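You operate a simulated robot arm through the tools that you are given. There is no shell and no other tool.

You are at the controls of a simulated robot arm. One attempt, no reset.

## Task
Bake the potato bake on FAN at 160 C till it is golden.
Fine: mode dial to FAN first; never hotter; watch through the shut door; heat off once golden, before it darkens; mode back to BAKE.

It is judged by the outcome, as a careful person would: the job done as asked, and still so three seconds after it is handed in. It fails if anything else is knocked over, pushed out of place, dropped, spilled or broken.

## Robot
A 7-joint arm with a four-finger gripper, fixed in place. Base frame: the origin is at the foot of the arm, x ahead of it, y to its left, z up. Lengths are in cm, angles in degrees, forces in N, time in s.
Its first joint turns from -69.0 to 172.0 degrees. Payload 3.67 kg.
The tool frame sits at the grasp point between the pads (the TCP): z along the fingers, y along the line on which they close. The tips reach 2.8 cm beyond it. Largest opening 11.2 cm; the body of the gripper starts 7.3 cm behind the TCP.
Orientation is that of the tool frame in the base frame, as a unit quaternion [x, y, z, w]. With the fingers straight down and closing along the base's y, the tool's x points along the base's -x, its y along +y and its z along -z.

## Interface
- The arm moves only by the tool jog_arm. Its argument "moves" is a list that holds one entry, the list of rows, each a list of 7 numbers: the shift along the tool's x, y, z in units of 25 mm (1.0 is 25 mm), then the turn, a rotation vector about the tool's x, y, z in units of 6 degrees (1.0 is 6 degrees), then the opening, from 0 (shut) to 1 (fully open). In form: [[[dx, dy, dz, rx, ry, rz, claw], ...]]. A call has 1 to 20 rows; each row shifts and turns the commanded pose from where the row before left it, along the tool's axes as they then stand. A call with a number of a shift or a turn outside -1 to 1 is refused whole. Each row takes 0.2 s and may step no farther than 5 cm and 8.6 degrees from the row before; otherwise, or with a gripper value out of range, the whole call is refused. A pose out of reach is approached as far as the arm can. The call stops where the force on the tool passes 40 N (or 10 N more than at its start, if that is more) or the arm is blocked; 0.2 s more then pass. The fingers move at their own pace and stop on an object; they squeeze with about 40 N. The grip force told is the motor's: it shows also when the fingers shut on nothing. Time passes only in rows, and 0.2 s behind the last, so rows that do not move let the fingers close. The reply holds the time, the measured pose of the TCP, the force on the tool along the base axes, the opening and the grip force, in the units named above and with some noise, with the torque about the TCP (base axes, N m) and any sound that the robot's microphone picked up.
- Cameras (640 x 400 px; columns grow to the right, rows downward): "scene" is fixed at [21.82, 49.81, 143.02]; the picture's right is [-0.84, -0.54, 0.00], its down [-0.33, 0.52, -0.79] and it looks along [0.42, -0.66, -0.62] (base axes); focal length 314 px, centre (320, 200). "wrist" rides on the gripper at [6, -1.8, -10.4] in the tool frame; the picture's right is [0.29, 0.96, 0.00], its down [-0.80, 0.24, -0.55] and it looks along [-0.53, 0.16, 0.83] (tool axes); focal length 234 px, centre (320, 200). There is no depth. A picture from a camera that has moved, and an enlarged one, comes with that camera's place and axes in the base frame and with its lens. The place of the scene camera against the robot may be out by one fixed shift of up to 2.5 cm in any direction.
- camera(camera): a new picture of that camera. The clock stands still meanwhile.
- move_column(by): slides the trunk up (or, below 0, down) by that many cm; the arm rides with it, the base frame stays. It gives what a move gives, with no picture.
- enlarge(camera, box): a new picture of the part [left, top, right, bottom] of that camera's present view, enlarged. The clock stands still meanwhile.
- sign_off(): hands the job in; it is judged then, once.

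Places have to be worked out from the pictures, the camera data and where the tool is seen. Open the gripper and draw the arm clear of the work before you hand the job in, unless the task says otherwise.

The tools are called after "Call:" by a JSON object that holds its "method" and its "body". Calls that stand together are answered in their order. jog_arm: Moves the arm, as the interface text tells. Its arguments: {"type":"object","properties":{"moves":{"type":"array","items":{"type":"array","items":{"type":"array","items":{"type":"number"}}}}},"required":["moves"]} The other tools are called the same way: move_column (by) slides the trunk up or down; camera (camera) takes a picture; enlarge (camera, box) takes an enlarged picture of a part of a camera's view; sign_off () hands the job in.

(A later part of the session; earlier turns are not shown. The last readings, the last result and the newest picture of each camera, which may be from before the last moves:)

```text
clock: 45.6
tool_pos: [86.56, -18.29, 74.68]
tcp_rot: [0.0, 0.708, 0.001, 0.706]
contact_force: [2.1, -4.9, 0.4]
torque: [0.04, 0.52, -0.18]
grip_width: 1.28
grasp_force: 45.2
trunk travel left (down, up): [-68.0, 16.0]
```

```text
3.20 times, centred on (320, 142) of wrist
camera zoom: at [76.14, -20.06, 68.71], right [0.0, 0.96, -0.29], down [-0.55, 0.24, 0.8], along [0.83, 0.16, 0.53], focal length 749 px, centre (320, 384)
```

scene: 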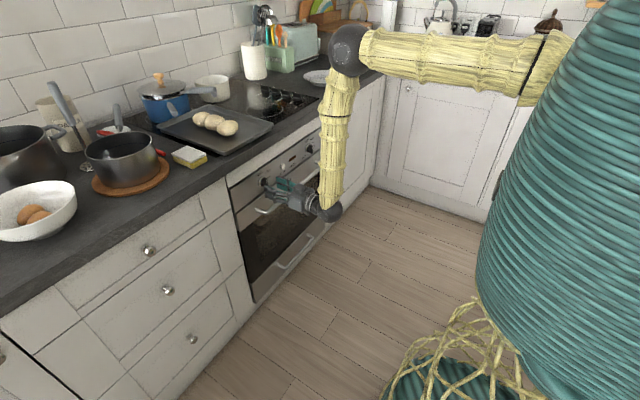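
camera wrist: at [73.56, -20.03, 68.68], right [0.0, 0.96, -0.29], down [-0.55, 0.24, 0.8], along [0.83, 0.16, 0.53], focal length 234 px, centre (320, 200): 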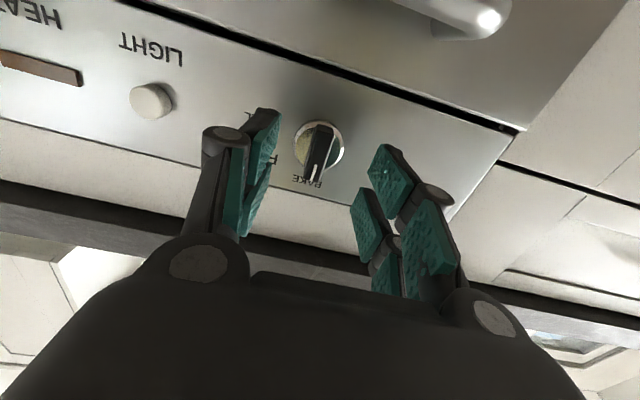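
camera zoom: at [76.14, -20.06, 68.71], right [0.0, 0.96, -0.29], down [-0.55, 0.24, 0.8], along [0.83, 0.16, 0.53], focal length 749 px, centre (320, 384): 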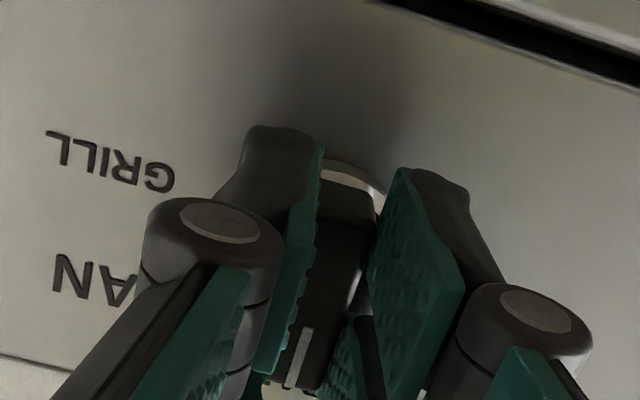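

Gripped at 1.28 cm width. FAN lies about 60° clockwise from BAKE; I turn +30° first and check forces and sound.

Call:
{"method": "jog_arm", "body": {"moves": [[[0, 0, 0, 0, 0, 1, 0], [0, 0, 0, 0, 0, 1, 0], [0, 0, 0, 0, 0, 1, 0], [0, 0, 0, 0, 0, 1, 0], [0, 0, 0, 0, 0, 1, 0]]]}}

Call:
{"method": "enlarge", "body": {"camera": "wrist", "box": [220, 80, 420, 205]}}

Call:
{"method": "enlarge", "body": {"camera": "scene", "box": [240, 155, 300, 193]}}

```text
clock: 46.8
tool_pos: [86.64, -18.16, 74.65]
tcp_rot: [0.183, 0.683, 0.184, 0.683]
contact_force: [-3.4, 4.9, -1.1]
torque: [-0.02, -1.05, -0.4]
grip_width: 1.29
grasp_force: 45.0
trunk travel left (down, up): [-68.0, 16.0]
```

```text
3.20 times, centred on (320, 142) of wrist
camera zoom: at [76.15, -16.68, 68.66], right [0.0, 0.97, 0.23], down [-0.55, -0.19, 0.81], along [0.83, -0.13, 0.54], focal length 749 px, centre (320, 384)
```

zoom: 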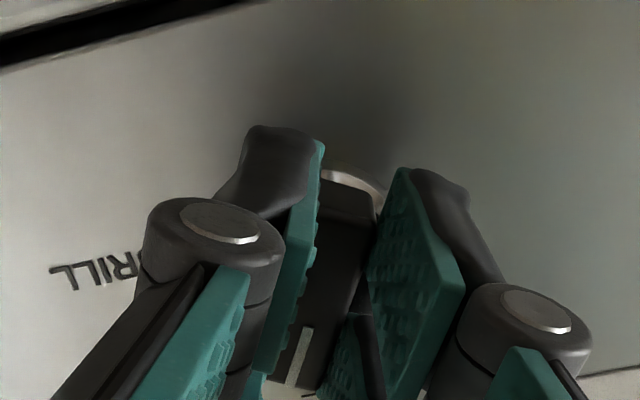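

```text
10.53 times, centred on (270, 174) of scene
camera zoom: at [21.82, 49.81, 143.02], right [-0.84, -0.54, 0.0], down [-0.33, 0.52, -0.79], along [0.42, -0.66, -0.62], focal length 3304 px, centre (846, 474)
```

zoom: 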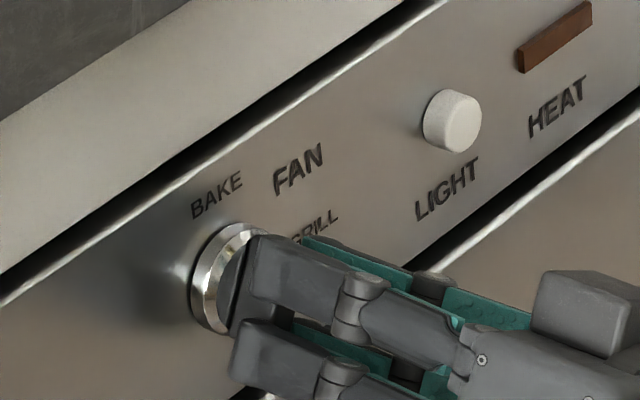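

The knob follows the gripper smoothly. I turn the second 30° toward FAN.

Call:
{"method": "jog_arm", "body": {"moves": [[[0, 0, 0, 0, 0, 1, 0], [0, 0, 0, 0, 0, 1, 0], [0, 0, 0, 0, 0, 1, 0], [0, 0, 0, 0, 0, 1, 0], [0, 0, 0, 0, 0, 0.7, 0], [0, 0, 0, 0, 0, 0, 0]]]}}

Call:
{"method": "enlarge", "body": {"camera": "wrist", "box": [220, 80, 420, 205]}}

Call:
{"method": "enlarge", "body": {"camera": "scene", "box": [240, 155, 300, 193]}}

```text
clock: 48.2
tool_pos: [86.62, -17.98, 74.87]
tcp_rot: [0.343, 0.618, 0.345, 0.618]
contact_force: [6.0, 15.5, 13.1]
torque: [-0.07, 0.37, 1.52]
grip_width: 1.29
grasp_force: 45.1
trunk travel left (down, up): [-68.0, 16.0]
```

```text
3.20 times, centred on (320, 142) of wrist
camera zoom: at [76.15, -13.88, 70.15], right [0.0, 0.75, 0.66], down [-0.55, -0.55, 0.62], along [0.83, -0.37, 0.42], focal length 749 px, centre (320, 384)
```

zoom: 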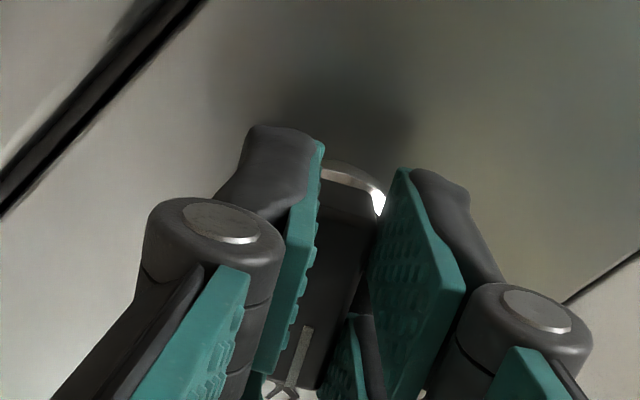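

```text
10.53 times, centred on (270, 174) of scene
camera zoom: at [21.82, 49.81, 143.02], right [-0.84, -0.54, 0.0], down [-0.33, 0.52, -0.79], along [0.42, -0.66, -0.62], focal length 3304 px, centre (846, 474)
```

zoom: 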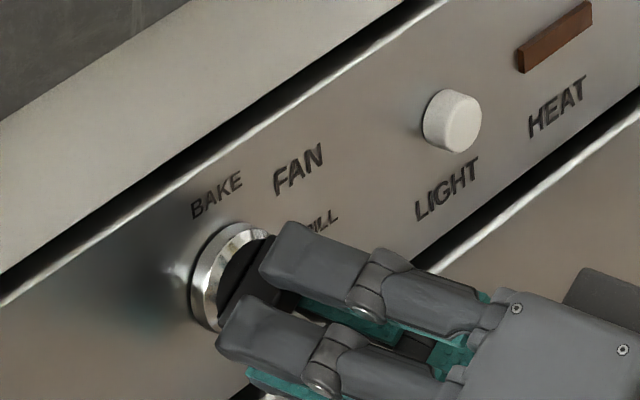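

The tool is at 58° roll with the knob turned along. I release, back off, and read the pointer.

Call:
{"method": "jog_arm", "body": {"moves": [[[0, 0, 0, 0, 0, 0, 0.4], [0, 0, 0, 0, 0, 0, 0.4], [0, 0, -0.6, 0, 0, 0, 0.4], [0, 0, -0.8, 0, 0, 0, 0.5], [0, 0, -1, 0, 0, 0, 0.5], [0, 0, -1, 0, 0, 0, 0.5], [0, 0, -1, 0, 0, 0, 0.5]]]}}

Call:
{"method": "camera", "body": {"camera": "wrist"}}

Call:
{"method": "enlarge", "body": {"camera": "scene", "box": [240, 155, 300, 193]}}

```text
clock: 49.8
tool_pos: [75.61, -18.21, 74.64]
tcp_rot: [0.345, 0.618, 0.344, 0.617]
contact_force: [-0.9, -0.4, 0.2]
torque: [-0.02, -0.01, -0.02]
grip_width: 5.61
grasp_force: 0.0
trunk travel left (down, up): [-68.0, 16.0]
```

```text
taken
camera wrist: at [65.12, -14.12, 70.02], right [0.0, 0.75, 0.66], down [-0.55, -0.55, 0.62], along [0.83, -0.37, 0.41], focal length 234 px, centre (320, 200)
```

wrist: 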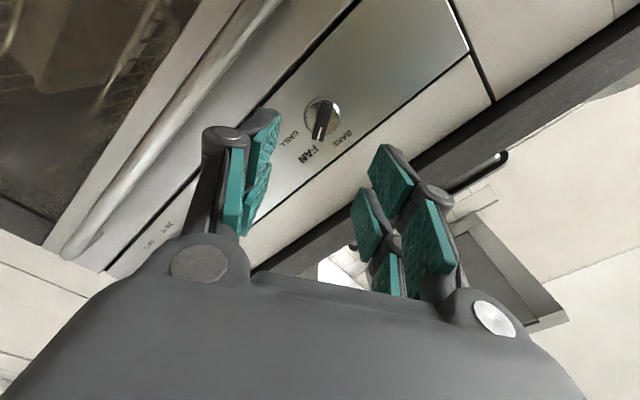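

```text
10.53 times, centred on (270, 174) of scene
camera zoom: at [21.82, 49.81, 143.02], right [-0.84, -0.54, 0.0], down [-0.33, 0.52, -0.79], along [0.42, -0.66, -0.62], focal length 3304 px, centre (846, 474)
```

zoom: 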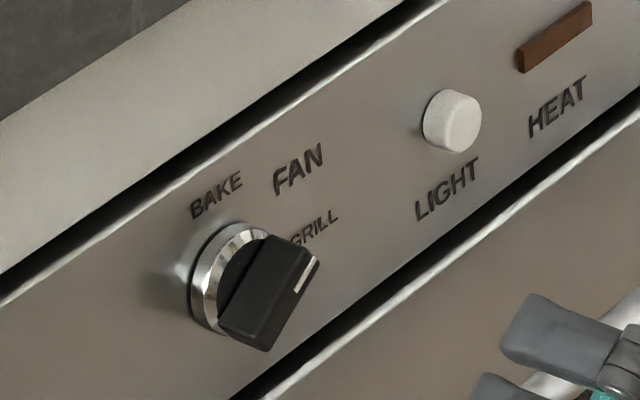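

Call:
{"method": "enlarge", "body": {"camera": "wrist", "box": [270, 80, 370, 180]}}

```text
4.00 times, centred on (320, 130) of wrist
camera zoom: at [65.12, -14.12, 70.02], right [0.0, 0.75, 0.66], down [-0.55, -0.55, 0.62], along [0.83, -0.37, 0.41], focal length 937 px, centre (320, 480)
```

zoom: 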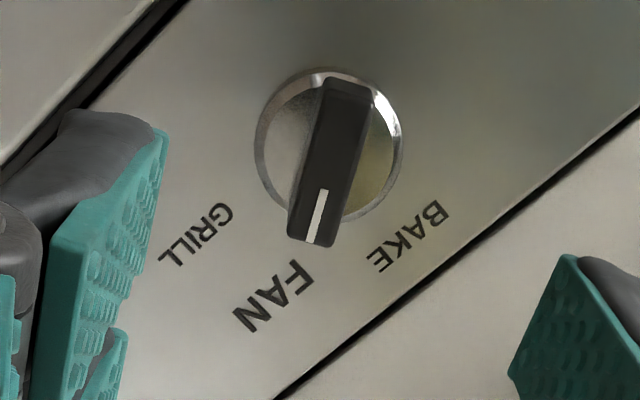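

The pointer is on FAN (tool roll 58° vs. label ~60°). Now I move across to the temperature dial (y −48.3) at x≈75.6, keeping clear of the panel.

Call:
{"method": "jog_arm", "body": {"moves": [[[-0.848, -0.53, 0, 0, 0, 0, 0.5], [-0.848, -0.53, 0, 0, 0, 0, 0.5], [-0.848, -0.53, 0, 0, 0, 0, 0.5], [-0.848, -0.53, 0, 0, 0, 0, 0.5], [-0.848, -0.53, 0, 0, 0, 0, 0.5], [-0.848, -0.53, 0, 0, 0, 0, 0.5], [-0.848, -0.53, 0, 0, 0, 0, 0.5], [-0.848, -0.53, 0, 0, 0, 0, 0.5], [-0.848, -0.53, 0, 0, 0, 0, 0.5], [-0.848, -0.53, 0, 0, 0, 0, 0.5], [-0.848, -0.53, 0, 0, 0, 0, 0.5], [-0.848, -0.53, 0, 0, 0, 0, 0.5]]]}}

Call:
{"method": "camera", "body": {"camera": "scene"}}

Call:
{"method": "camera", "body": {"camera": "wrist"}}

```text
clock: 52.4
tool_pos: [75.47, -48.44, 74.48]
tcp_rot: [0.346, 0.618, 0.344, 0.617]
contact_force: [-0.2, 0.1, 0.3]
torque: [0.01, 0.0, 0.01]
grip_width: 5.59
grasp_force: 0.0
trunk travel left (down, up): [-68.0, 16.0]
```

```text
taken
```

scene: 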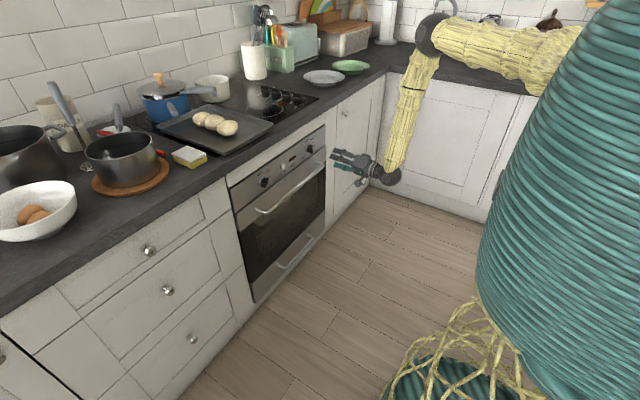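

```text
taken
camera wrist: at [65.11, -44.25, 69.78], right [0.0, 0.75, 0.66], down [-0.55, -0.55, 0.62], along [0.83, -0.37, 0.41], focal length 234 px, centre (320, 200)
```

wrist: 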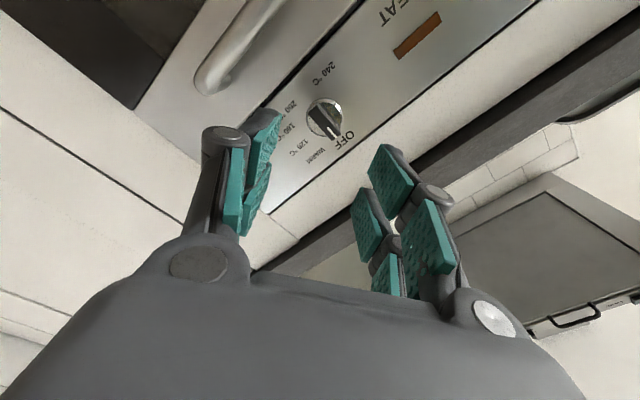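

Well-placed in front of the temperature dial. I enlarge to measure the dial's axis and the 160 °C label angle.

Call:
{"method": "enlarge", "body": {"camera": "wrist", "box": [260, 50, 380, 170]}}

```text
3.33 times, centred on (320, 110) of wrist
camera zoom: at [65.11, -44.25, 69.78], right [0.0, 0.75, 0.66], down [-0.55, -0.55, 0.62], along [0.83, -0.37, 0.41], focal length 781 px, centre (320, 500)
```

zoom: 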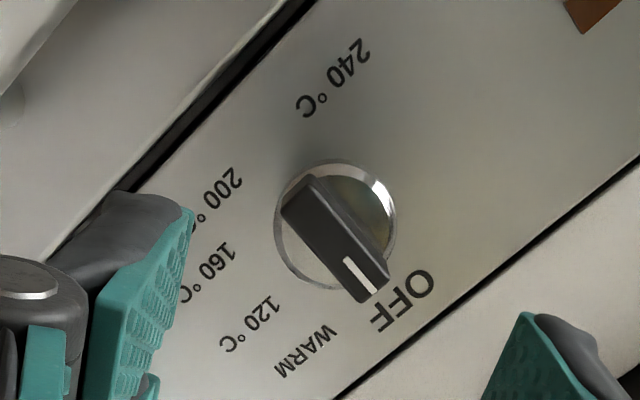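

Knob axis ≈ (y −48.2, z 74.8); 160 °C lies ~110° clockwise of OFF. Before gripping I test in free air that the arm can roll to ~112° here, so the knob can be turned in one go.

Call:
{"method": "jog_arm", "body": {"moves": [[[0, 0, 0, 0, 0, 1, 0.5], [0, 0, 0, 0, 0, 1, 0.5], [0, 0, 0, 0, 0, 1, 0.5], [0, 0, 0, 0, 0, 1, 0.5], [0, 0, 0, 0, 0, 1, 0.5], [0, 0, 0, 0, 0, 1, 0.5], [0, 0, 0, 0, 0, 1, 0.5], [0, 0, 0, 0, 0, 1, 0.5], [0, 0, 0, 0, 0, 1, 0.5]]]}}

Call:
{"method": "camera", "body": {"camera": "wrist"}}

```text
clock: 54.4
tool_pos: [75.56, -48.3, 74.43]
tcp_rot: [0.588, 0.394, 0.587, 0.393]
contact_force: [0.4, -0.4, -0.1]
torque: [-0.03, -0.03, 0.02]
grip_width: 5.59
grasp_force: 0.1
trunk travel left (down, up): [-68.0, 16.0]
```

```text
taken
camera wrist: at [65.1, -42.03, 75.21], right [0.0, -0.1, 1.0], down [-0.55, -0.83, -0.08], along [0.83, -0.55, -0.06], focal length 234 px, centre (320, 200)
```

wrist: 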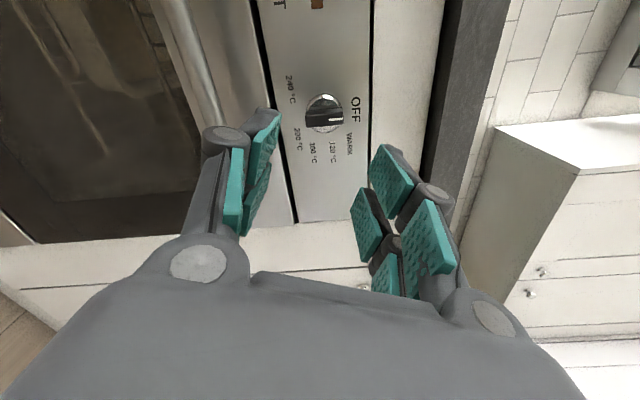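

The roll range is fine (112°). From this roll the wrist camera also sees part of the oven window; I enlarge it to judge whether I can watch the dish from here.

Call:
{"method": "enlarge", "body": {"camera": "wrist", "box": [0, 0, 240, 240]}}

Call:
{"method": "enlarge", "body": {"camera": "wrist", "box": [265, 60, 385, 180]}}

```text
1.67 times, centred on (120, 120) of wrist
camera zoom: at [65.1, -42.03, 75.21], right [0.0, -0.1, 1.0], down [-0.55, -0.83, -0.08], along [0.83, -0.55, -0.06], focal length 390 px, centre (653, 333)
```

zoom: 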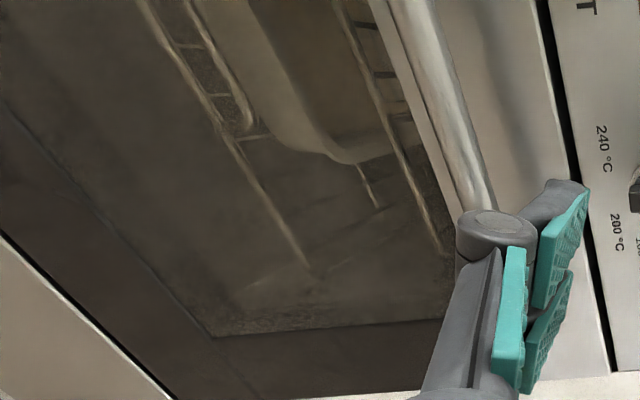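

```text
3.33 times, centred on (325, 120) of wrist
camera zoom: at [65.1, -42.03, 75.21], right [0.0, -0.1, 1.0], down [-0.55, -0.83, -0.08], along [0.83, -0.55, -0.06], focal length 781 px, centre (303, 467)
```

zoom: 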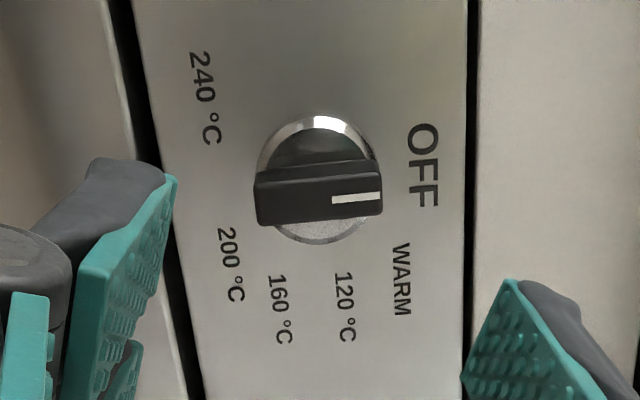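

Angles confirmed: WARM ~54°, 120 ~81°, 160 ~110°, 200 ~140°. I roll back upright (0°) and centre at y −48.15, z 74.95 in front of the knob.

Call:
{"method": "jog_arm", "body": {"moves": [[[0, 0, 0, 0, 0, -0.986, 0.5], [0, 0, 0, 0, 0, -0.986, 0.5], [0, 0, 0, 0, 0, -0.986, 0.5], [0, 0, 0, 0, 0, -0.986, 0.5], [0, 0, 0, 0, 0, -0.986, 0.5], [0, 0, 0, 0, 0, -0.986, 0.5], [0, 0, 0, 0, 0, -0.986, 0.5], [0, 0, 0, 0, 0, -0.986, 0.5], [0, 0, 0, 0, 0, -0.986, 0.5], [0, 0, 0, 0, 0, -0.986, 0.5], [0, 0, 0, 0, 0, -0.986, 0.5], [0, 0, 0, 0, 0, -0.986, 0.5], [0, 0, 0, 0, 0, -0.986, 0.5], [0, 0, 0, 0, 0, -0.986, 0.5], [0, 0, 0, 0, 0, -0.986, 0.5], [0, 0, 0, 0, 0, -0.986, 0.5], [0, 0, 0, 0, 0, -0.986, 0.5], [0, 0, 0, 0, 0, -0.986, 0.5], [0, 0, 0, 0, 0, -0.986, 0.5], [-0.2, 0.06, 0, 0, 0, 0, 0.5]]]}}

Call:
{"method": "camera", "body": {"camera": "wrist"}}

```text
clock: 58.6
tool_pos: [75.54, -48.02, 75.04]
tcp_rot: [-0.001, 0.707, -0.003, 0.707]
contact_force: [1.2, 0.2, 0.1]
torque: [0.0, 0.03, -0.03]
grip_width: 5.59
grasp_force: 0.1
trunk travel left (down, up): [-68.0, 16.0]
```

```text
taken
camera wrist: at [65.09, -49.85, 69.14], right [0.0, 0.96, -0.29], down [-0.55, 0.24, 0.8], along [0.83, 0.16, 0.53], focal length 234 px, centre (320, 200)
```

wrist: 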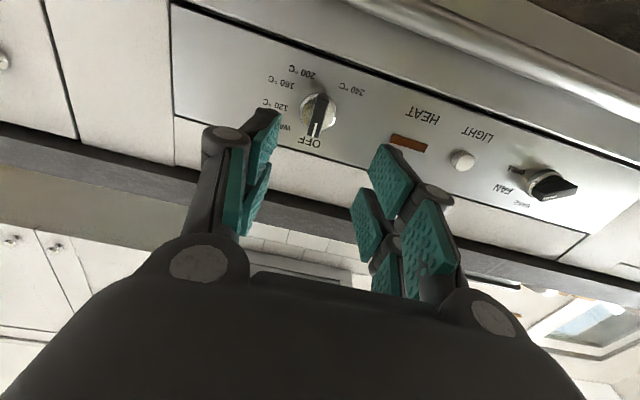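

Centred at (75.5, −48.0, 75.0), pointer at OFF and the mode pointer visibly on FAN. I advance to x≈86.6 and close on the temperature knob.

Call:
{"method": "jog_arm", "body": {"moves": [[[0, -0.02, 0.9, 0, 0, 0, 0.5], [0, -0.02, 0.9, 0, 0, 0, 0.5], [0, 0, 0.9, 0, 0, 0, 0.5], [0, 0, 0.7, 0, 0, 0, 0.5], [0, 0, 0.5, 0, 0, 0, 0.5], [0, 0, 0.5, 0, 0, 0, 0.5], [0, 0, 0, 0, 0, 0, 0.5]]]}}

Call:
{"method": "enlarge", "body": {"camera": "wrist", "box": [220, 80, 420, 205]}}

```text
clock: 60.2
tool_pos: [86.46, -48.34, 75.09]
tcp_rot: [-0.002, 0.708, 0.0, 0.707]
contact_force: [-0.3, 0.8, -0.8]
torque: [0.02, 0.0, -0.03]
grip_width: 5.6
grasp_force: 0.0
trunk travel left (down, up): [-68.0, 16.0]
```

```text
3.20 times, centred on (320, 142) of wrist
camera zoom: at [76.0, -50.13, 69.18], right [0.0, 0.96, -0.29], down [-0.55, 0.24, 0.8], along [0.83, 0.16, 0.53], focal length 749 px, centre (320, 384)
```

zoom: 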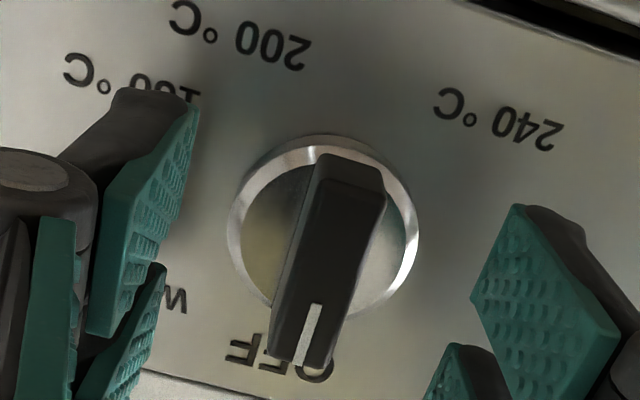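

Straddled properly. I nudge 1.5 mm left to centre and close the fingers.

Call:
{"method": "jog_arm", "body": {"moves": [[[0, 0.06, 0, 0, 0, 0, 0.3], [0, 0, 0, 0, 0, 0, 0.15], [0, 0, 0, 0, 0, 0, 0], [0, 0, 0, 0, 0, 0, 0]]]}}

```text
clock: 61.2
tool_pos: [86.62, -48.35, 75.12]
tcp_rot: [-0.002, 0.707, -0.001, 0.707]
contact_force: [4.4, -9.3, 2.7]
torque: [0.14, 0.34, -0.3]
grip_width: 1.3
grasp_force: 45.2
trunk travel left (down, up): [-68.0, 16.0]
```

Gripped (1.30 cm). The side force suggests the axis is ~1.5 mm further right, so I shift back and start turning clockwise, 60° first.

Call:
{"method": "jog_arm", "body": {"moves": [[[0, -0.06, 0, 0, 0, 0.5, 0], [0, 0, 0, 0, 0, 1, 0], [0, 0, 0, 0, 0, 1, 0], [0, 0, 0, 0, 0, 1, 0], [0, 0, 0, 0, 0, 1, 0], [0, 0, 0, 0, 0, 1, 0], [0, 0, 0, 0, 0, 1, 0], [0, 0, 0, 0, 0, 1, 0], [0, 0, 0, 0, 0, 1, 0], [0, 0, 0, 0, 0, 1, 0], [0, 0, 0, 0, 0, 0.5, 0]]]}}

```text
clock: 63.6
tool_pos: [86.6, -48.44, 75.11]
tcp_rot: [0.354, 0.612, 0.352, 0.613]
contact_force: [-0.6, -23.9, 7.1]
torque: [0.0, -0.04, -0.19]
grip_width: 1.3
grasp_force: 44.8
trunk travel left (down, up): [-68.0, 16.0]
```

At 60° with ~24 N side load along the handle; I ease the tool 1.5 mm that way and continue turning to ~96°.

Call:
{"method": "jog_arm", "body": {"moves": [[[-0.06, 0, 0, 0, 0, 1, 0], [0, 0, 0, 0, 0, 1, 0], [0, 0, 0, 0, 0, 1, 0], [0, 0, 0, 0, 0, 1, 0], [0, 0, 0, 0, 0, 1, 0], [0, 0, 0, 0, 0, 1, 0]]]}}

Call:
{"method": "camera", "body": {"camera": "wrist"}}

```text
clock: 65.0
tool_pos: [86.55, -48.42, 75.16]
tcp_rot: [0.526, 0.474, 0.524, 0.473]
contact_force: [-8.7, -14.5, -3.8]
torque: [0.05, -0.06, 0.82]
grip_width: 1.3
grasp_force: 45.2
trunk travel left (down, up): [-68.0, 16.0]
```

```text
taken
camera wrist: at [76.08, -42.27, 73.87], right [0.0, 0.19, 0.98], down [-0.55, -0.82, 0.16], along [0.83, -0.54, 0.1], focal length 234 px, centre (320, 200)
```

wrist: 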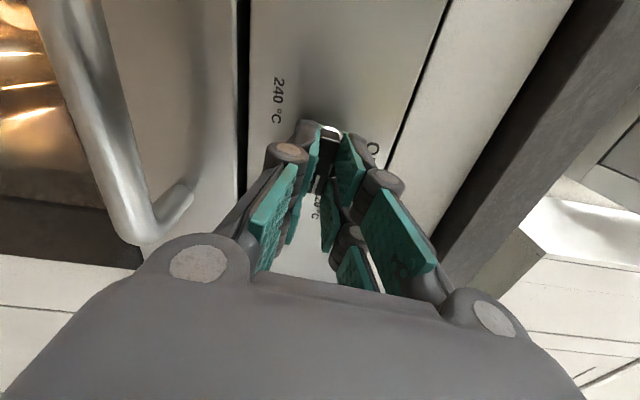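

At 96°; the oven interior has lit up, so heating is on. I turn the last ~13° to reach the 160 °C mark (109–110°).

Call:
{"method": "jog_arm", "body": {"moves": [[[0, 0, 0, 0, 0, 0.9, 0], [0, 0, 0, 0, 0, 0.8, 0], [0, 0, 0, 0, 0, 0.5, 0], [0, 0, 0, 0, 0, 0, 0]]]}}

Call:
{"method": "enlarge", "body": {"camera": "wrist", "box": [220, 60, 420, 260]}}

Call:
{"method": "enlarge", "body": {"camera": "scene", "box": [230, 130, 340, 210]}}

```text
clock: 66.0
tool_pos: [86.46, -48.35, 74.96]
tcp_rot: [0.576, 0.411, 0.575, 0.409]
contact_force: [-17.6, -3.2, -12.0]
torque: [-0.01, -0.02, 0.95]
grip_width: 1.27
grasp_force: 44.7
trunk travel left (down, up): [-68.0, 16.0]
```

```text
2.00 times, centred on (320, 160) of wrist
camera zoom: at [76.08, -42.16, 75.28], right [0.0, -0.04, 1.0], down [-0.55, -0.83, -0.03], along [0.83, -0.55, -0.03], focal length 468 px, centre (320, 280)
```

zoom: 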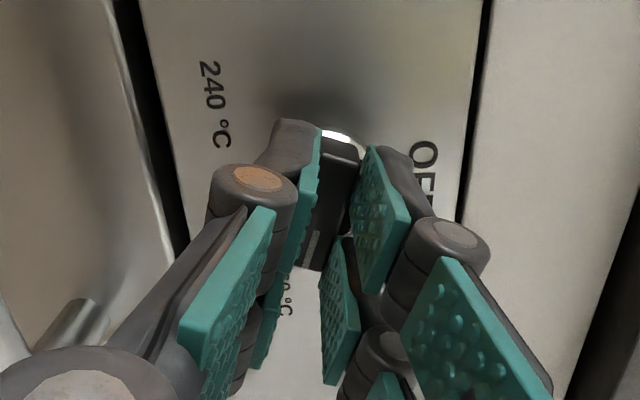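

```text
5.00 times, centred on (285, 170) of scene
camera zoom: at [21.82, 49.81, 143.02], right [-0.84, -0.54, 0.0], down [-0.33, 0.52, -0.79], along [0.42, -0.66, -0.62], focal length 1569 px, centre (495, 350)
```

zoom: 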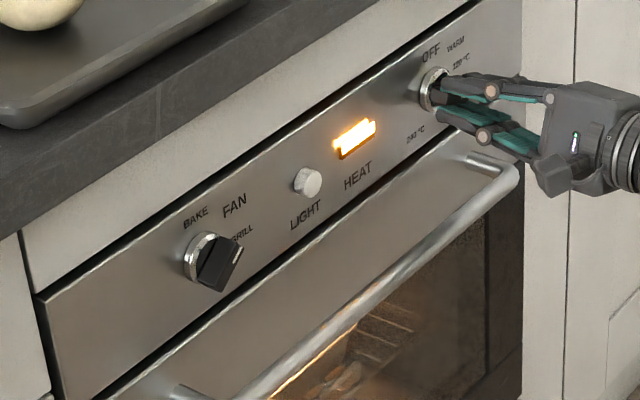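

HEAT lamp is lit, mode on FAN, knob at 109°. I release, back away and go to a watching pose (about 70, −40, 81) from which the wrist camera should see the dish through the glass.

Call:
{"method": "jog_arm", "body": {"moves": [[[0, 0, 0, 0, 0, 0, 0.4], [0, 0, 0, 0, 0, 0, 0.4], [0, 0, -1, 0, 0, 0, 0.4], [0, 0, -1, 0, 0, 0, 0.4], [0.634, 0.205, -0.77, 0, 0, 0, 0.4], [0.634, 0.205, -0.77, 0, 0, 0, 0.4], [0.634, 0.205, -0.77, 0, 0, 0, 0.4], [0.634, 0.205, -0.77, 0, 0, 0, 0.4], [0.634, 0.205, -0.77, 0, 0, 0, 0.4], [0.634, 0.205, -0.77, 0, 0, 0, 0.4]]]}}

Call:
{"method": "camera", "body": {"camera": "wrist"}}

Call:
{"method": "enlarge", "body": {"camera": "scene", "box": [230, 130, 340, 210]}}

```text
clock: 68.2
tool_pos: [70.05, -40.37, 81.09]
tcp_rot: [0.576, 0.412, 0.574, 0.411]
contact_force: [-0.2, -0.3, 0.8]
torque: [0.0, -0.02, -0.03]
grip_width: 4.5
grasp_force: 0.0
trunk travel left (down, up): [-68.0, 16.0]
```

```text
taken
camera wrist: at [59.58, -34.03, 81.38], right [0.0, -0.04, 1.0], down [-0.55, -0.83, -0.03], along [0.83, -0.55, -0.02], focal length 234 px, centre (320, 200)
```

wrist: 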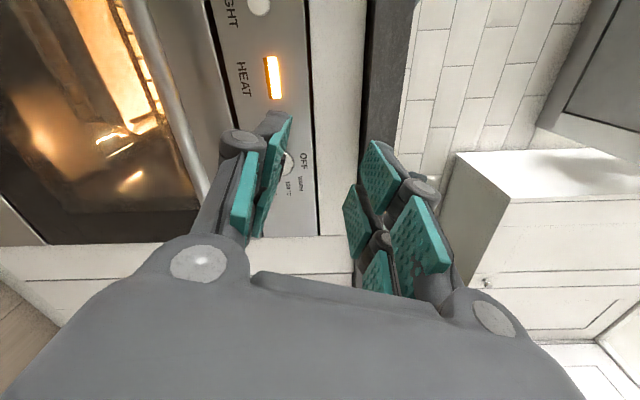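

```text
5.00 times, centred on (285, 170) of scene
camera zoom: at [21.82, 49.81, 143.02], right [-0.84, -0.54, 0.0], down [-0.33, 0.52, -0.79], along [0.42, -0.66, -0.62], focal length 1569 px, centre (495, 350)
```

zoom: 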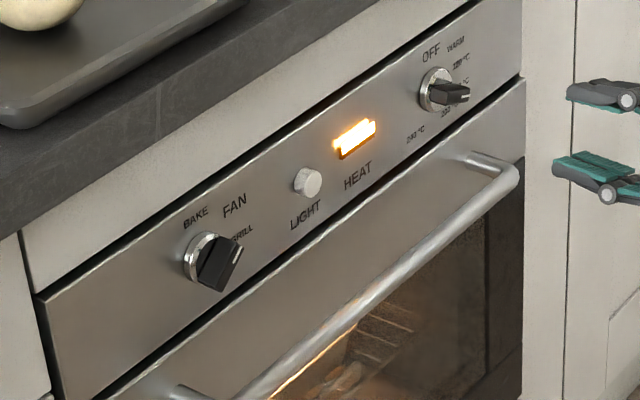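

The interior is lit now. I enlarge the window area to see the dish's surface colour, and the temperature dial in the scene camera.

Call:
{"method": "enlarge", "body": {"camera": "wrist", "box": [0, 0, 220, 200]}}

Call:
{"method": "enlarge", "body": {"camera": "scene", "box": [297, 135, 329, 155]}}

```text
2.00 times, centred on (110, 100) of wrist
camera zoom: at [59.58, -34.03, 81.38], right [0.0, -0.04, 1.0], down [-0.55, -0.83, -0.03], along [0.83, -0.55, -0.02], focal length 468 px, centre (740, 400)
```

zoom: 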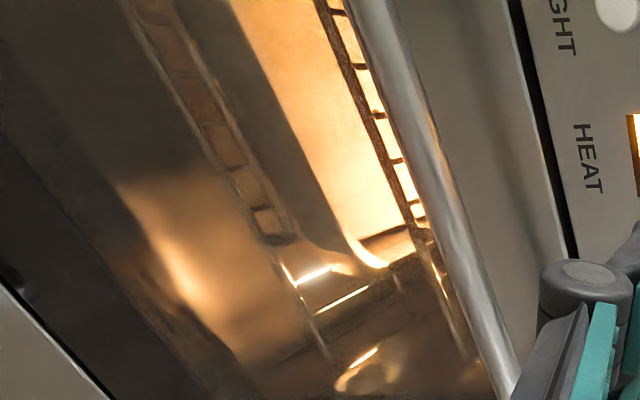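

```text
16.00 times, centred on (313, 145) of scene
camera zoom: at [21.82, 49.81, 143.02], right [-0.84, -0.54, 0.0], down [-0.33, 0.52, -0.79], along [0.42, -0.66, -0.62], focal length 5022 px, centre (432, 1080)
```

zoom: 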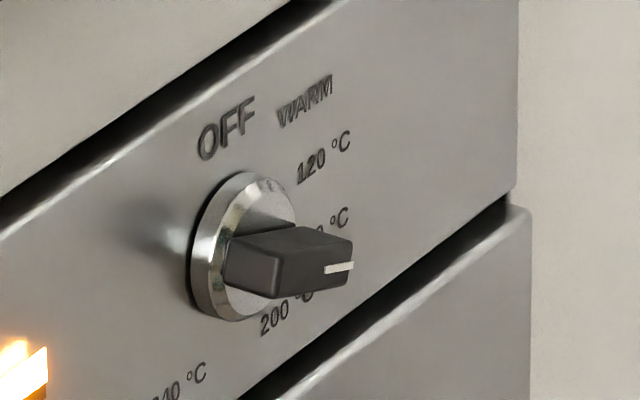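

The pointer measures ~109.6°, right at the 160 °C mark. The dish's surface is a pale cream so far. I shift the view 8 cm left to bring the dish well into frame.

Call:
{"method": "jog_arm", "body": {"moves": [[[0.756, -0.26, 0, 0, 0, 0, 0.4], [0.756, -0.26, 0, 0, 0, 0, 0.4], [0.756, -0.26, 0, 0, 0, 0, 0.4], [0.756, -0.26, 0, 0, 0, 0, 0.4]]]}}

Call:
{"method": "camera", "body": {"camera": "wrist"}}

Call:
{"method": "enlarge", "body": {"camera": "wrist", "box": [0, 0, 220, 200]}}

```text
clock: 69.2
tool_pos: [70.22, -32.42, 81.16]
tcp_rot: [0.576, 0.411, 0.575, 0.411]
contact_force: [-0.5, -0.2, 0.7]
torque: [0.01, 0.02, -0.01]
grip_width: 4.47
grasp_force: 0.0
trunk travel left (down, up): [-68.0, 16.0]
```

```text
taken
camera wrist: at [59.84, -26.09, 81.45], right [0.0, -0.04, 1.0], down [-0.55, -0.83, -0.03], along [0.83, -0.55, -0.02], focal length 234 px, centre (320, 200)
```

wrist: 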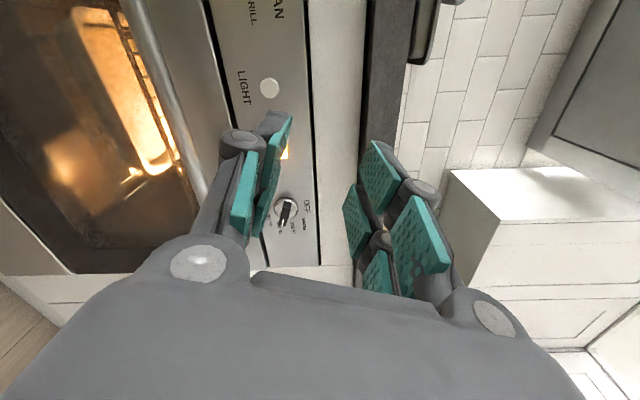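

```text
2.00 times, centred on (110, 100) of wrist
camera zoom: at [59.84, -26.09, 81.45], right [0.0, -0.04, 1.0], down [-0.55, -0.83, -0.03], along [0.83, -0.55, -0.02], focal length 468 px, centre (740, 400)
```

zoom: 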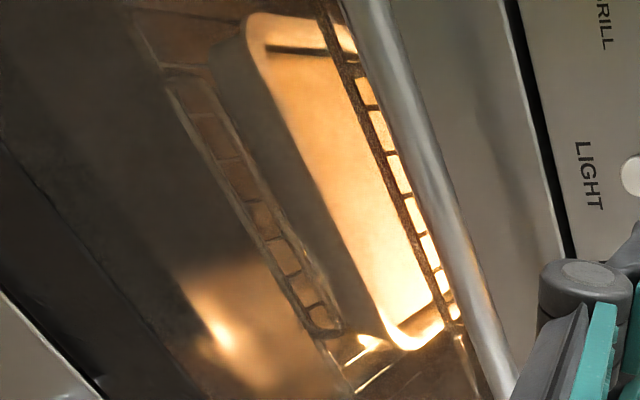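

This is a good watching pose: the whole dish surface is visible, pale cream. I wait 4 s in place and look again.

Call:
{"method": "jog_arm", "body": {"moves": [[[0, 0, 0, 0, 0, 0, 0.4], [0, 0, 0, 0, 0, 0, 0.4], [0, 0, 0, 0, 0, 0, 0.4], [0, 0, 0, 0, 0, 0, 0.4], [0, 0, 0, 0, 0, 0, 0.4], [0, 0, 0, 0, 0, 0, 0.4], [0, 0, 0, 0, 0, 0, 0.4], [0, 0, 0, 0, 0, 0, 0.4], [0, 0, 0, 0, 0, 0, 0.4], [0, 0, 0, 0, 0, 0, 0.4], [0, 0, 0, 0, 0, 0, 0.4], [0, 0, 0, 0, 0, 0, 0.4], [0, 0, 0, 0, 0, 0, 0.4], [0, 0, 0, 0, 0, 0, 0.4], [0, 0, 0, 0, 0, 0, 0.4], [0, 0, 0, 0, 0, 0, 0.4], [0, 0, 0, 0, 0, 0, 0.4], [0, 0, 0, 0, 0, 0, 0.4], [0, 0, 0, 0, 0, 0, 0.4], [0, 0, 0, 0, 0, 0, 0.4]]]}}

Call:
{"method": "enlarge", "body": {"camera": "wrist", "box": [0, 0, 220, 200]}}

Call:
{"method": "enlarge", "body": {"camera": "scene", "box": [230, 130, 340, 210]}}

```text
clock: 73.4
tool_pos: [70.15, -32.45, 81.13]
tcp_rot: [0.575, 0.412, 0.575, 0.41]
contact_force: [0.3, 0.8, 0.1]
torque: [-0.01, 0.03, 0.0]
grip_width: 4.48
grasp_force: 0.1
trunk travel left (down, up): [-68.0, 16.0]
```

```text
2.00 times, centred on (110, 100) of wrist
camera zoom: at [59.84, -26.12, 81.45], right [0.0, -0.04, 1.0], down [-0.55, -0.83, -0.03], along [0.83, -0.55, -0.02], focal length 468 px, centre (740, 400)
```

zoom: 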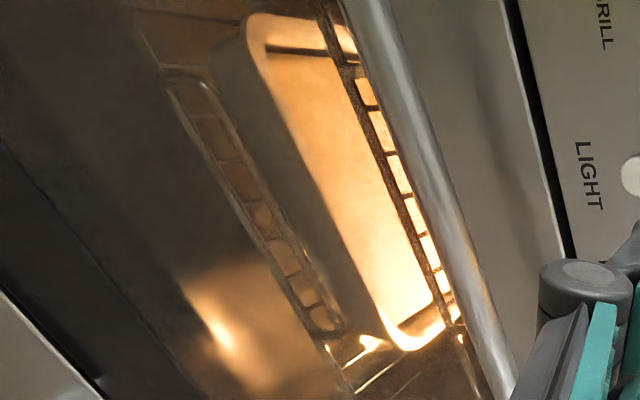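

```text
5.00 times, centred on (285, 170) of scene
camera zoom: at [21.82, 49.81, 143.02], right [-0.84, -0.54, 0.0], down [-0.33, 0.52, -0.79], along [0.42, -0.66, -0.62], focal length 1569 px, centre (495, 350)
```

zoom: 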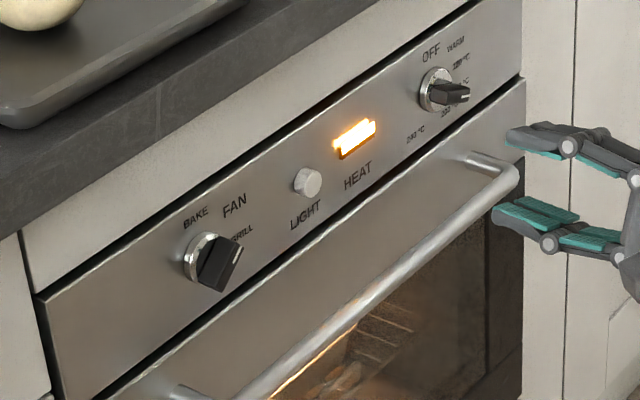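

Hardly any change yet; surface still pale cream, HEAT lamp on. I wait another 4 s.

Call:
{"method": "jog_arm", "body": {"moves": [[[0, 0, 0, 0, 0, 0, 0.4], [0, 0, 0, 0, 0, 0, 0.4], [0, 0, 0, 0, 0, 0, 0.4], [0, 0, 0, 0, 0, 0, 0.4], [0, 0, 0, 0, 0, 0, 0.4], [0, 0, 0, 0, 0, 0, 0.4], [0, 0, 0, 0, 0, 0, 0.4], [0, 0, 0, 0, 0, 0, 0.4], [0, 0, 0, 0, 0, 0, 0.4], [0, 0, 0, 0, 0, 0, 0.4], [0, 0, 0, 0, 0, 0, 0.4], [0, 0, 0, 0, 0, 0, 0.4], [0, 0, 0, 0, 0, 0, 0.4], [0, 0, 0, 0, 0, 0, 0.4], [0, 0, 0, 0, 0, 0, 0.4], [0, 0, 0, 0, 0, 0, 0.4], [0, 0, 0, 0, 0, 0, 0.4], [0, 0, 0, 0, 0, 0, 0.4], [0, 0, 0, 0, 0, 0, 0.4], [0, 0, 0, 0, 0, 0, 0.4]]]}}

Call:
{"method": "enlarge", "body": {"camera": "wrist", "box": [0, 0, 220, 200]}}

```text
clock: 77.6
tool_pos: [70.24, -32.47, 81.27]
tcp_rot: [0.577, 0.411, 0.575, 0.41]
contact_force: [-0.4, -0.4, 0.8]
torque: [-0.02, 0.01, -0.02]
grip_width: 4.49
grasp_force: 0.1
trunk travel left (down, up): [-68.0, 16.0]
```

```text
2.00 times, centred on (110, 100) of wrist
camera zoom: at [59.84, -26.12, 81.45], right [0.0, -0.04, 1.0], down [-0.55, -0.83, -0.03], along [0.83, -0.55, -0.02], focal length 468 px, centre (740, 400)
```

zoom: 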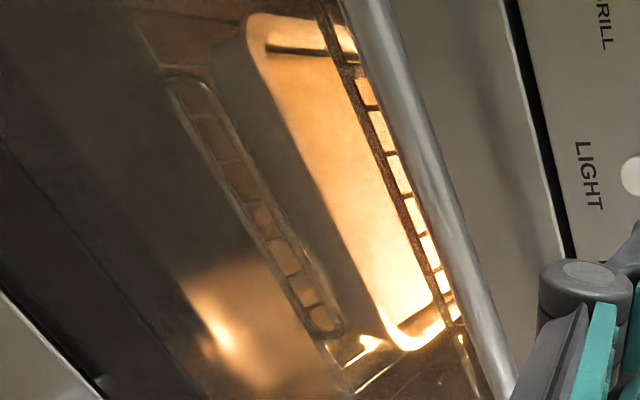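

Still pale; change is slow. I wait 8 s more in two steps with a picture after each, with a closer crop of the surface against the dish's white rim.

Call:
{"method": "jog_arm", "body": {"moves": [[[0, 0, 0, 0, 0, 0, 0.4], [0, 0, 0, 0, 0, 0, 0.4], [0, 0, 0, 0, 0, 0, 0.4], [0, 0, 0, 0, 0, 0, 0.4], [0, 0, 0, 0, 0, 0, 0.4], [0, 0, 0, 0, 0, 0, 0.4], [0, 0, 0, 0, 0, 0, 0.4], [0, 0, 0, 0, 0, 0, 0.4], [0, 0, 0, 0, 0, 0, 0.4], [0, 0, 0, 0, 0, 0, 0.4], [0, 0, 0, 0, 0, 0, 0.4], [0, 0, 0, 0, 0, 0, 0.4], [0, 0, 0, 0, 0, 0, 0.4], [0, 0, 0, 0, 0, 0, 0.4], [0, 0, 0, 0, 0, 0, 0.4], [0, 0, 0, 0, 0, 0, 0.4], [0, 0, 0, 0, 0, 0, 0.4], [0, 0, 0, 0, 0, 0, 0.4], [0, 0, 0, 0, 0, 0, 0.4], [0, 0, 0, 0, 0, 0, 0.4]]]}}

Call:
{"method": "enlarge", "body": {"camera": "wrist", "box": [60, 0, 200, 190]}}

Call:
{"method": "jog_arm", "body": {"moves": [[[0, 0, 0, 0, 0, 0, 0.4], [0, 0, 0, 0, 0, 0, 0.4], [0, 0, 0, 0, 0, 0, 0.4], [0, 0, 0, 0, 0, 0, 0.4], [0, 0, 0, 0, 0, 0, 0.4], [0, 0, 0, 0, 0, 0, 0.4], [0, 0, 0, 0, 0, 0, 0.4], [0, 0, 0, 0, 0, 0, 0.4], [0, 0, 0, 0, 0, 0, 0.4], [0, 0, 0, 0, 0, 0, 0.4], [0, 0, 0, 0, 0, 0, 0.4], [0, 0, 0, 0, 0, 0, 0.4], [0, 0, 0, 0, 0, 0, 0.4], [0, 0, 0, 0, 0, 0, 0.4], [0, 0, 0, 0, 0, 0, 0.4], [0, 0, 0, 0, 0, 0, 0.4], [0, 0, 0, 0, 0, 0, 0.4], [0, 0, 0, 0, 0, 0, 0.4], [0, 0, 0, 0, 0, 0, 0.4], [0, 0, 0, 0, 0, 0, 0.4]]]}}

Call:
{"method": "enlarge", "body": {"camera": "wrist", "box": [60, 0, 200, 190]}}

```text
clock: 81.8
tool_pos: [70.34, -32.4, 81.12]
tcp_rot: [0.576, 0.411, 0.575, 0.41]
contact_force: [-0.1, 0.7, 0.4]
torque: [-0.03, 0.01, -0.01]
grip_width: 4.46
grasp_force: 0.1
trunk travel left (down, up): [-68.0, 16.0]
```

```text
2.11 times, centred on (130, 95) of wrist
camera zoom: at [59.84, -26.12, 81.45], right [0.0, -0.04, 1.0], down [-0.55, -0.83, -0.03], along [0.83, -0.55, -0.02], focal length 493 px, centre (720, 421)
```

zoom: 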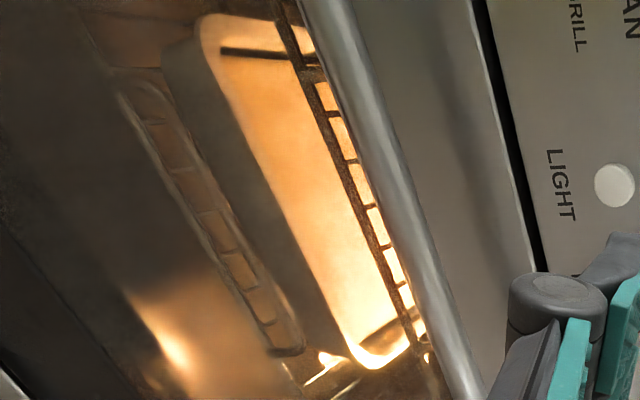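

```text
clock: 86.0
tool_pos: [70.25, -32.49, 81.31]
tcp_rot: [0.576, 0.411, 0.576, 0.41]
contact_force: [0.2, -0.1, -0.4]
torque: [-0.02, -0.04, -0.02]
grip_width: 4.47
grasp_force: 0.0
trunk travel left (down, up): [-68.0, 16.0]
```

```text
2.11 times, centred on (130, 95) of wrist
camera zoom: at [59.84, -26.12, 81.45], right [0.0, -0.04, 1.0], down [-0.55, -0.83, -0.03], along [0.83, -0.55, -0.02], focal length 493 px, centre (720, 421)
```

zoom: 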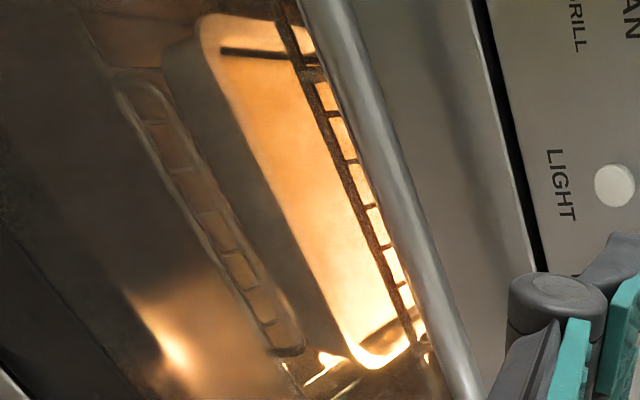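

It is deepening only very slowly (still creamy-yellow at 86 s). I keep watching in 4-s steps.

Call:
{"method": "jog_arm", "body": {"moves": [[[0, 0, 0, 0, 0, 0, 0.4], [0, 0, 0, 0, 0, 0, 0.4], [0, 0, 0, 0, 0, 0, 0.4], [0, 0, 0, 0, 0, 0, 0.4], [0, 0, 0, 0, 0, 0, 0.4], [0, 0, 0, 0, 0, 0, 0.4], [0, 0, 0, 0, 0, 0, 0.4], [0, 0, 0, 0, 0, 0, 0.4], [0, 0, 0, 0, 0, 0, 0.4], [0, 0, 0, 0, 0, 0, 0.4], [0, 0, 0, 0, 0, 0, 0.4], [0, 0, 0, 0, 0, 0, 0.4], [0, 0, 0, 0, 0, 0, 0.4], [0, 0, 0, 0, 0, 0, 0.4], [0, 0, 0, 0, 0, 0, 0.4], [0, 0, 0, 0, 0, 0, 0.4], [0, 0, 0, 0, 0, 0, 0.4], [0, 0, 0, 0, 0, 0, 0.4], [0, 0, 0, 0, 0, 0, 0.4], [0, 0, 0, 0, 0, 0, 0.4]]]}}

Call:
{"method": "enlarge", "body": {"camera": "wrist", "box": [60, 0, 200, 190]}}

Call:
{"method": "jog_arm", "body": {"moves": [[[0, 0, 0, 0, 0, 0, 0.4], [0, 0, 0, 0, 0, 0, 0.4], [0, 0, 0, 0, 0, 0, 0.4], [0, 0, 0, 0, 0, 0, 0.4], [0, 0, 0, 0, 0, 0, 0.4], [0, 0, 0, 0, 0, 0, 0.4], [0, 0, 0, 0, 0, 0, 0.4], [0, 0, 0, 0, 0, 0, 0.4], [0, 0, 0, 0, 0, 0, 0.4], [0, 0, 0, 0, 0, 0, 0.4], [0, 0, 0, 0, 0, 0, 0.4], [0, 0, 0, 0, 0, 0, 0.4], [0, 0, 0, 0, 0, 0, 0.4], [0, 0, 0, 0, 0, 0, 0.4], [0, 0, 0, 0, 0, 0, 0.4], [0, 0, 0, 0, 0, 0, 0.4], [0, 0, 0, 0, 0, 0, 0.4], [0, 0, 0, 0, 0, 0, 0.4], [0, 0, 0, 0, 0, 0, 0.4], [0, 0, 0, 0, 0, 0, 0.4]]]}}

Call:
{"method": "enlarge", "body": {"camera": "wrist", "box": [60, 0, 200, 190]}}

```text
clock: 90.2
tool_pos: [70.47, -32.48, 81.2]
tcp_rot: [0.577, 0.411, 0.575, 0.41]
contact_force: [-0.6, -0.3, 0.1]
torque: [0.0, -0.03, 0.03]
grip_width: 4.48
grasp_force: 0.1
trunk travel left (down, up): [-68.0, 16.0]
```

```text
2.11 times, centred on (130, 95) of wrist
camera zoom: at [59.84, -26.12, 81.45], right [0.0, -0.04, 1.0], down [-0.55, -0.83, -0.03], along [0.83, -0.55, -0.02], focal length 493 px, centre (720, 421)
```

zoom: 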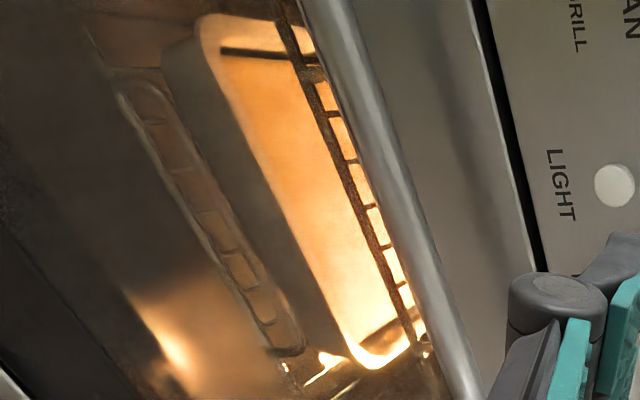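

```text
clock: 94.4
tool_pos: [70.25, -32.5, 81.23]
tcp_rot: [0.576, 0.411, 0.575, 0.411]
contact_force: [0.3, -0.1, -0.4]
torque: [0.02, 0.03, 0.02]
grip_width: 4.48
grasp_force: 0.0
trunk travel left (down, up): [-68.0, 16.0]
```

```text
2.11 times, centred on (130, 95) of wrist
camera zoom: at [59.84, -26.12, 81.45], right [0.0, -0.04, 1.0], down [-0.55, -0.83, -0.03], along [0.83, -0.55, -0.02], focal length 493 px, centre (720, 421)
```

zoom: 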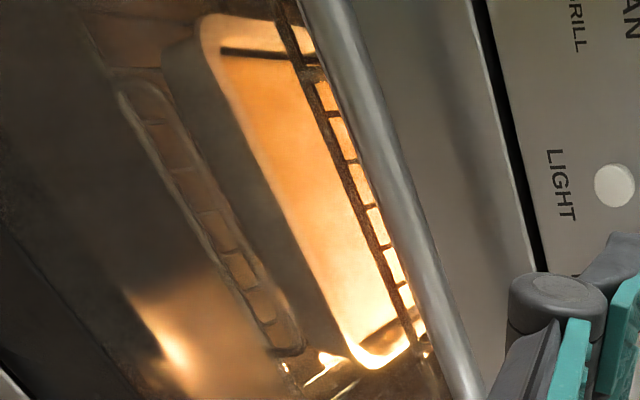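

Gradually warming in tone; still well short of golden against the rim. I continue watching.

Call:
{"method": "jog_arm", "body": {"moves": [[[0, 0, 0, 0, 0, 0, 0.4], [0, 0, 0, 0, 0, 0, 0.4], [0, 0, 0, 0, 0, 0, 0.4], [0, 0, 0, 0, 0, 0, 0.4], [0, 0, 0, 0, 0, 0, 0.4], [0, 0, 0, 0, 0, 0, 0.4], [0, 0, 0, 0, 0, 0, 0.4], [0, 0, 0, 0, 0, 0, 0.4], [0, 0, 0, 0, 0, 0, 0.4], [0, 0, 0, 0, 0, 0, 0.4], [0, 0, 0, 0, 0, 0, 0.4], [0, 0, 0, 0, 0, 0, 0.4], [0, 0, 0, 0, 0, 0, 0.4], [0, 0, 0, 0, 0, 0, 0.4], [0, 0, 0, 0, 0, 0, 0.4], [0, 0, 0, 0, 0, 0, 0.4], [0, 0, 0, 0, 0, 0, 0.4], [0, 0, 0, 0, 0, 0, 0.4], [0, 0, 0, 0, 0, 0, 0.4], [0, 0, 0, 0, 0, 0, 0.4]]]}}

Call:
{"method": "enlarge", "body": {"camera": "wrist", "box": [60, 0, 200, 190]}}

Call:
{"method": "jog_arm", "body": {"moves": [[[0, 0, 0, 0, 0, 0, 0.4], [0, 0, 0, 0, 0, 0, 0.4], [0, 0, 0, 0, 0, 0, 0.4], [0, 0, 0, 0, 0, 0, 0.4], [0, 0, 0, 0, 0, 0, 0.4], [0, 0, 0, 0, 0, 0, 0.4], [0, 0, 0, 0, 0, 0, 0.4], [0, 0, 0, 0, 0, 0, 0.4], [0, 0, 0, 0, 0, 0, 0.4], [0, 0, 0, 0, 0, 0, 0.4], [0, 0, 0, 0, 0, 0, 0.4], [0, 0, 0, 0, 0, 0, 0.4], [0, 0, 0, 0, 0, 0, 0.4], [0, 0, 0, 0, 0, 0, 0.4], [0, 0, 0, 0, 0, 0, 0.4], [0, 0, 0, 0, 0, 0, 0.4], [0, 0, 0, 0, 0, 0, 0.4], [0, 0, 0, 0, 0, 0, 0.4], [0, 0, 0, 0, 0, 0, 0.4], [0, 0, 0, 0, 0, 0, 0.4]]]}}

Call:
{"method": "enlarge", "body": {"camera": "wrist", "box": [60, 0, 200, 190]}}

```text
clock: 98.6
tool_pos: [70.27, -32.47, 81.2]
tcp_rot: [0.576, 0.411, 0.575, 0.41]
contact_force: [-0.4, -0.6, -0.5]
torque: [-0.01, 0.03, -0.04]
grip_width: 4.48
grasp_force: 0.0
trunk travel left (down, up): [-68.0, 16.0]
```

```text
2.11 times, centred on (130, 95) of wrist
camera zoom: at [59.84, -26.12, 81.45], right [0.0, -0.04, 1.0], down [-0.55, -0.83, -0.03], along [0.83, -0.55, -0.02], focal length 493 px, centre (720, 421)
```

zoom: 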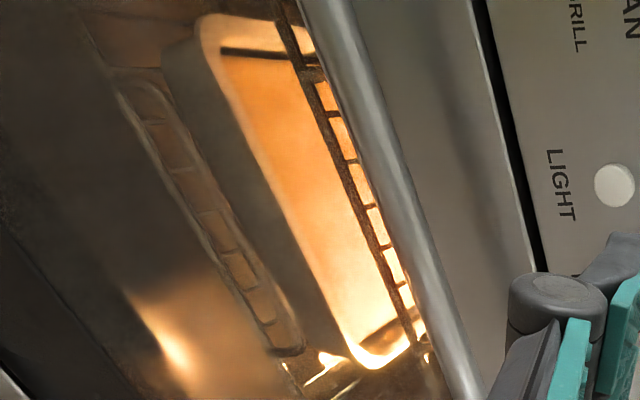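

```text
clock: 102.8
tool_pos: [70.21, -32.41, 81.14]
tcp_rot: [0.576, 0.412, 0.576, 0.41]
contact_force: [-0.1, -0.5, -0.3]
torque: [-0.03, -0.01, -0.05]
grip_width: 4.45
grasp_force: 0.1
trunk travel left (down, up): [-68.0, 16.0]
```

```text
2.11 times, centred on (130, 95) of wrist
camera zoom: at [59.84, -26.12, 81.45], right [0.0, -0.04, 1.0], down [-0.55, -0.83, -0.03], along [0.83, -0.55, -0.02], focal length 493 px, centre (720, 421)
```

zoom: 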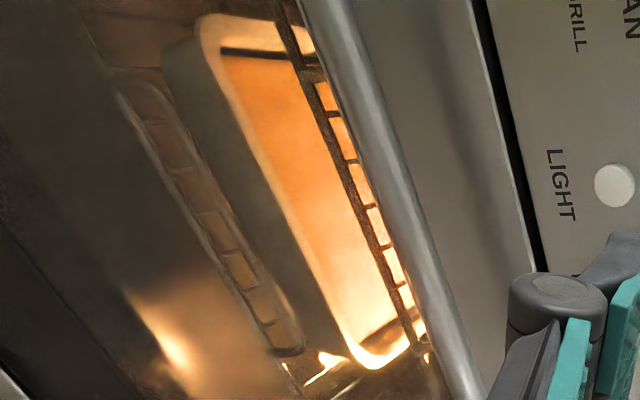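

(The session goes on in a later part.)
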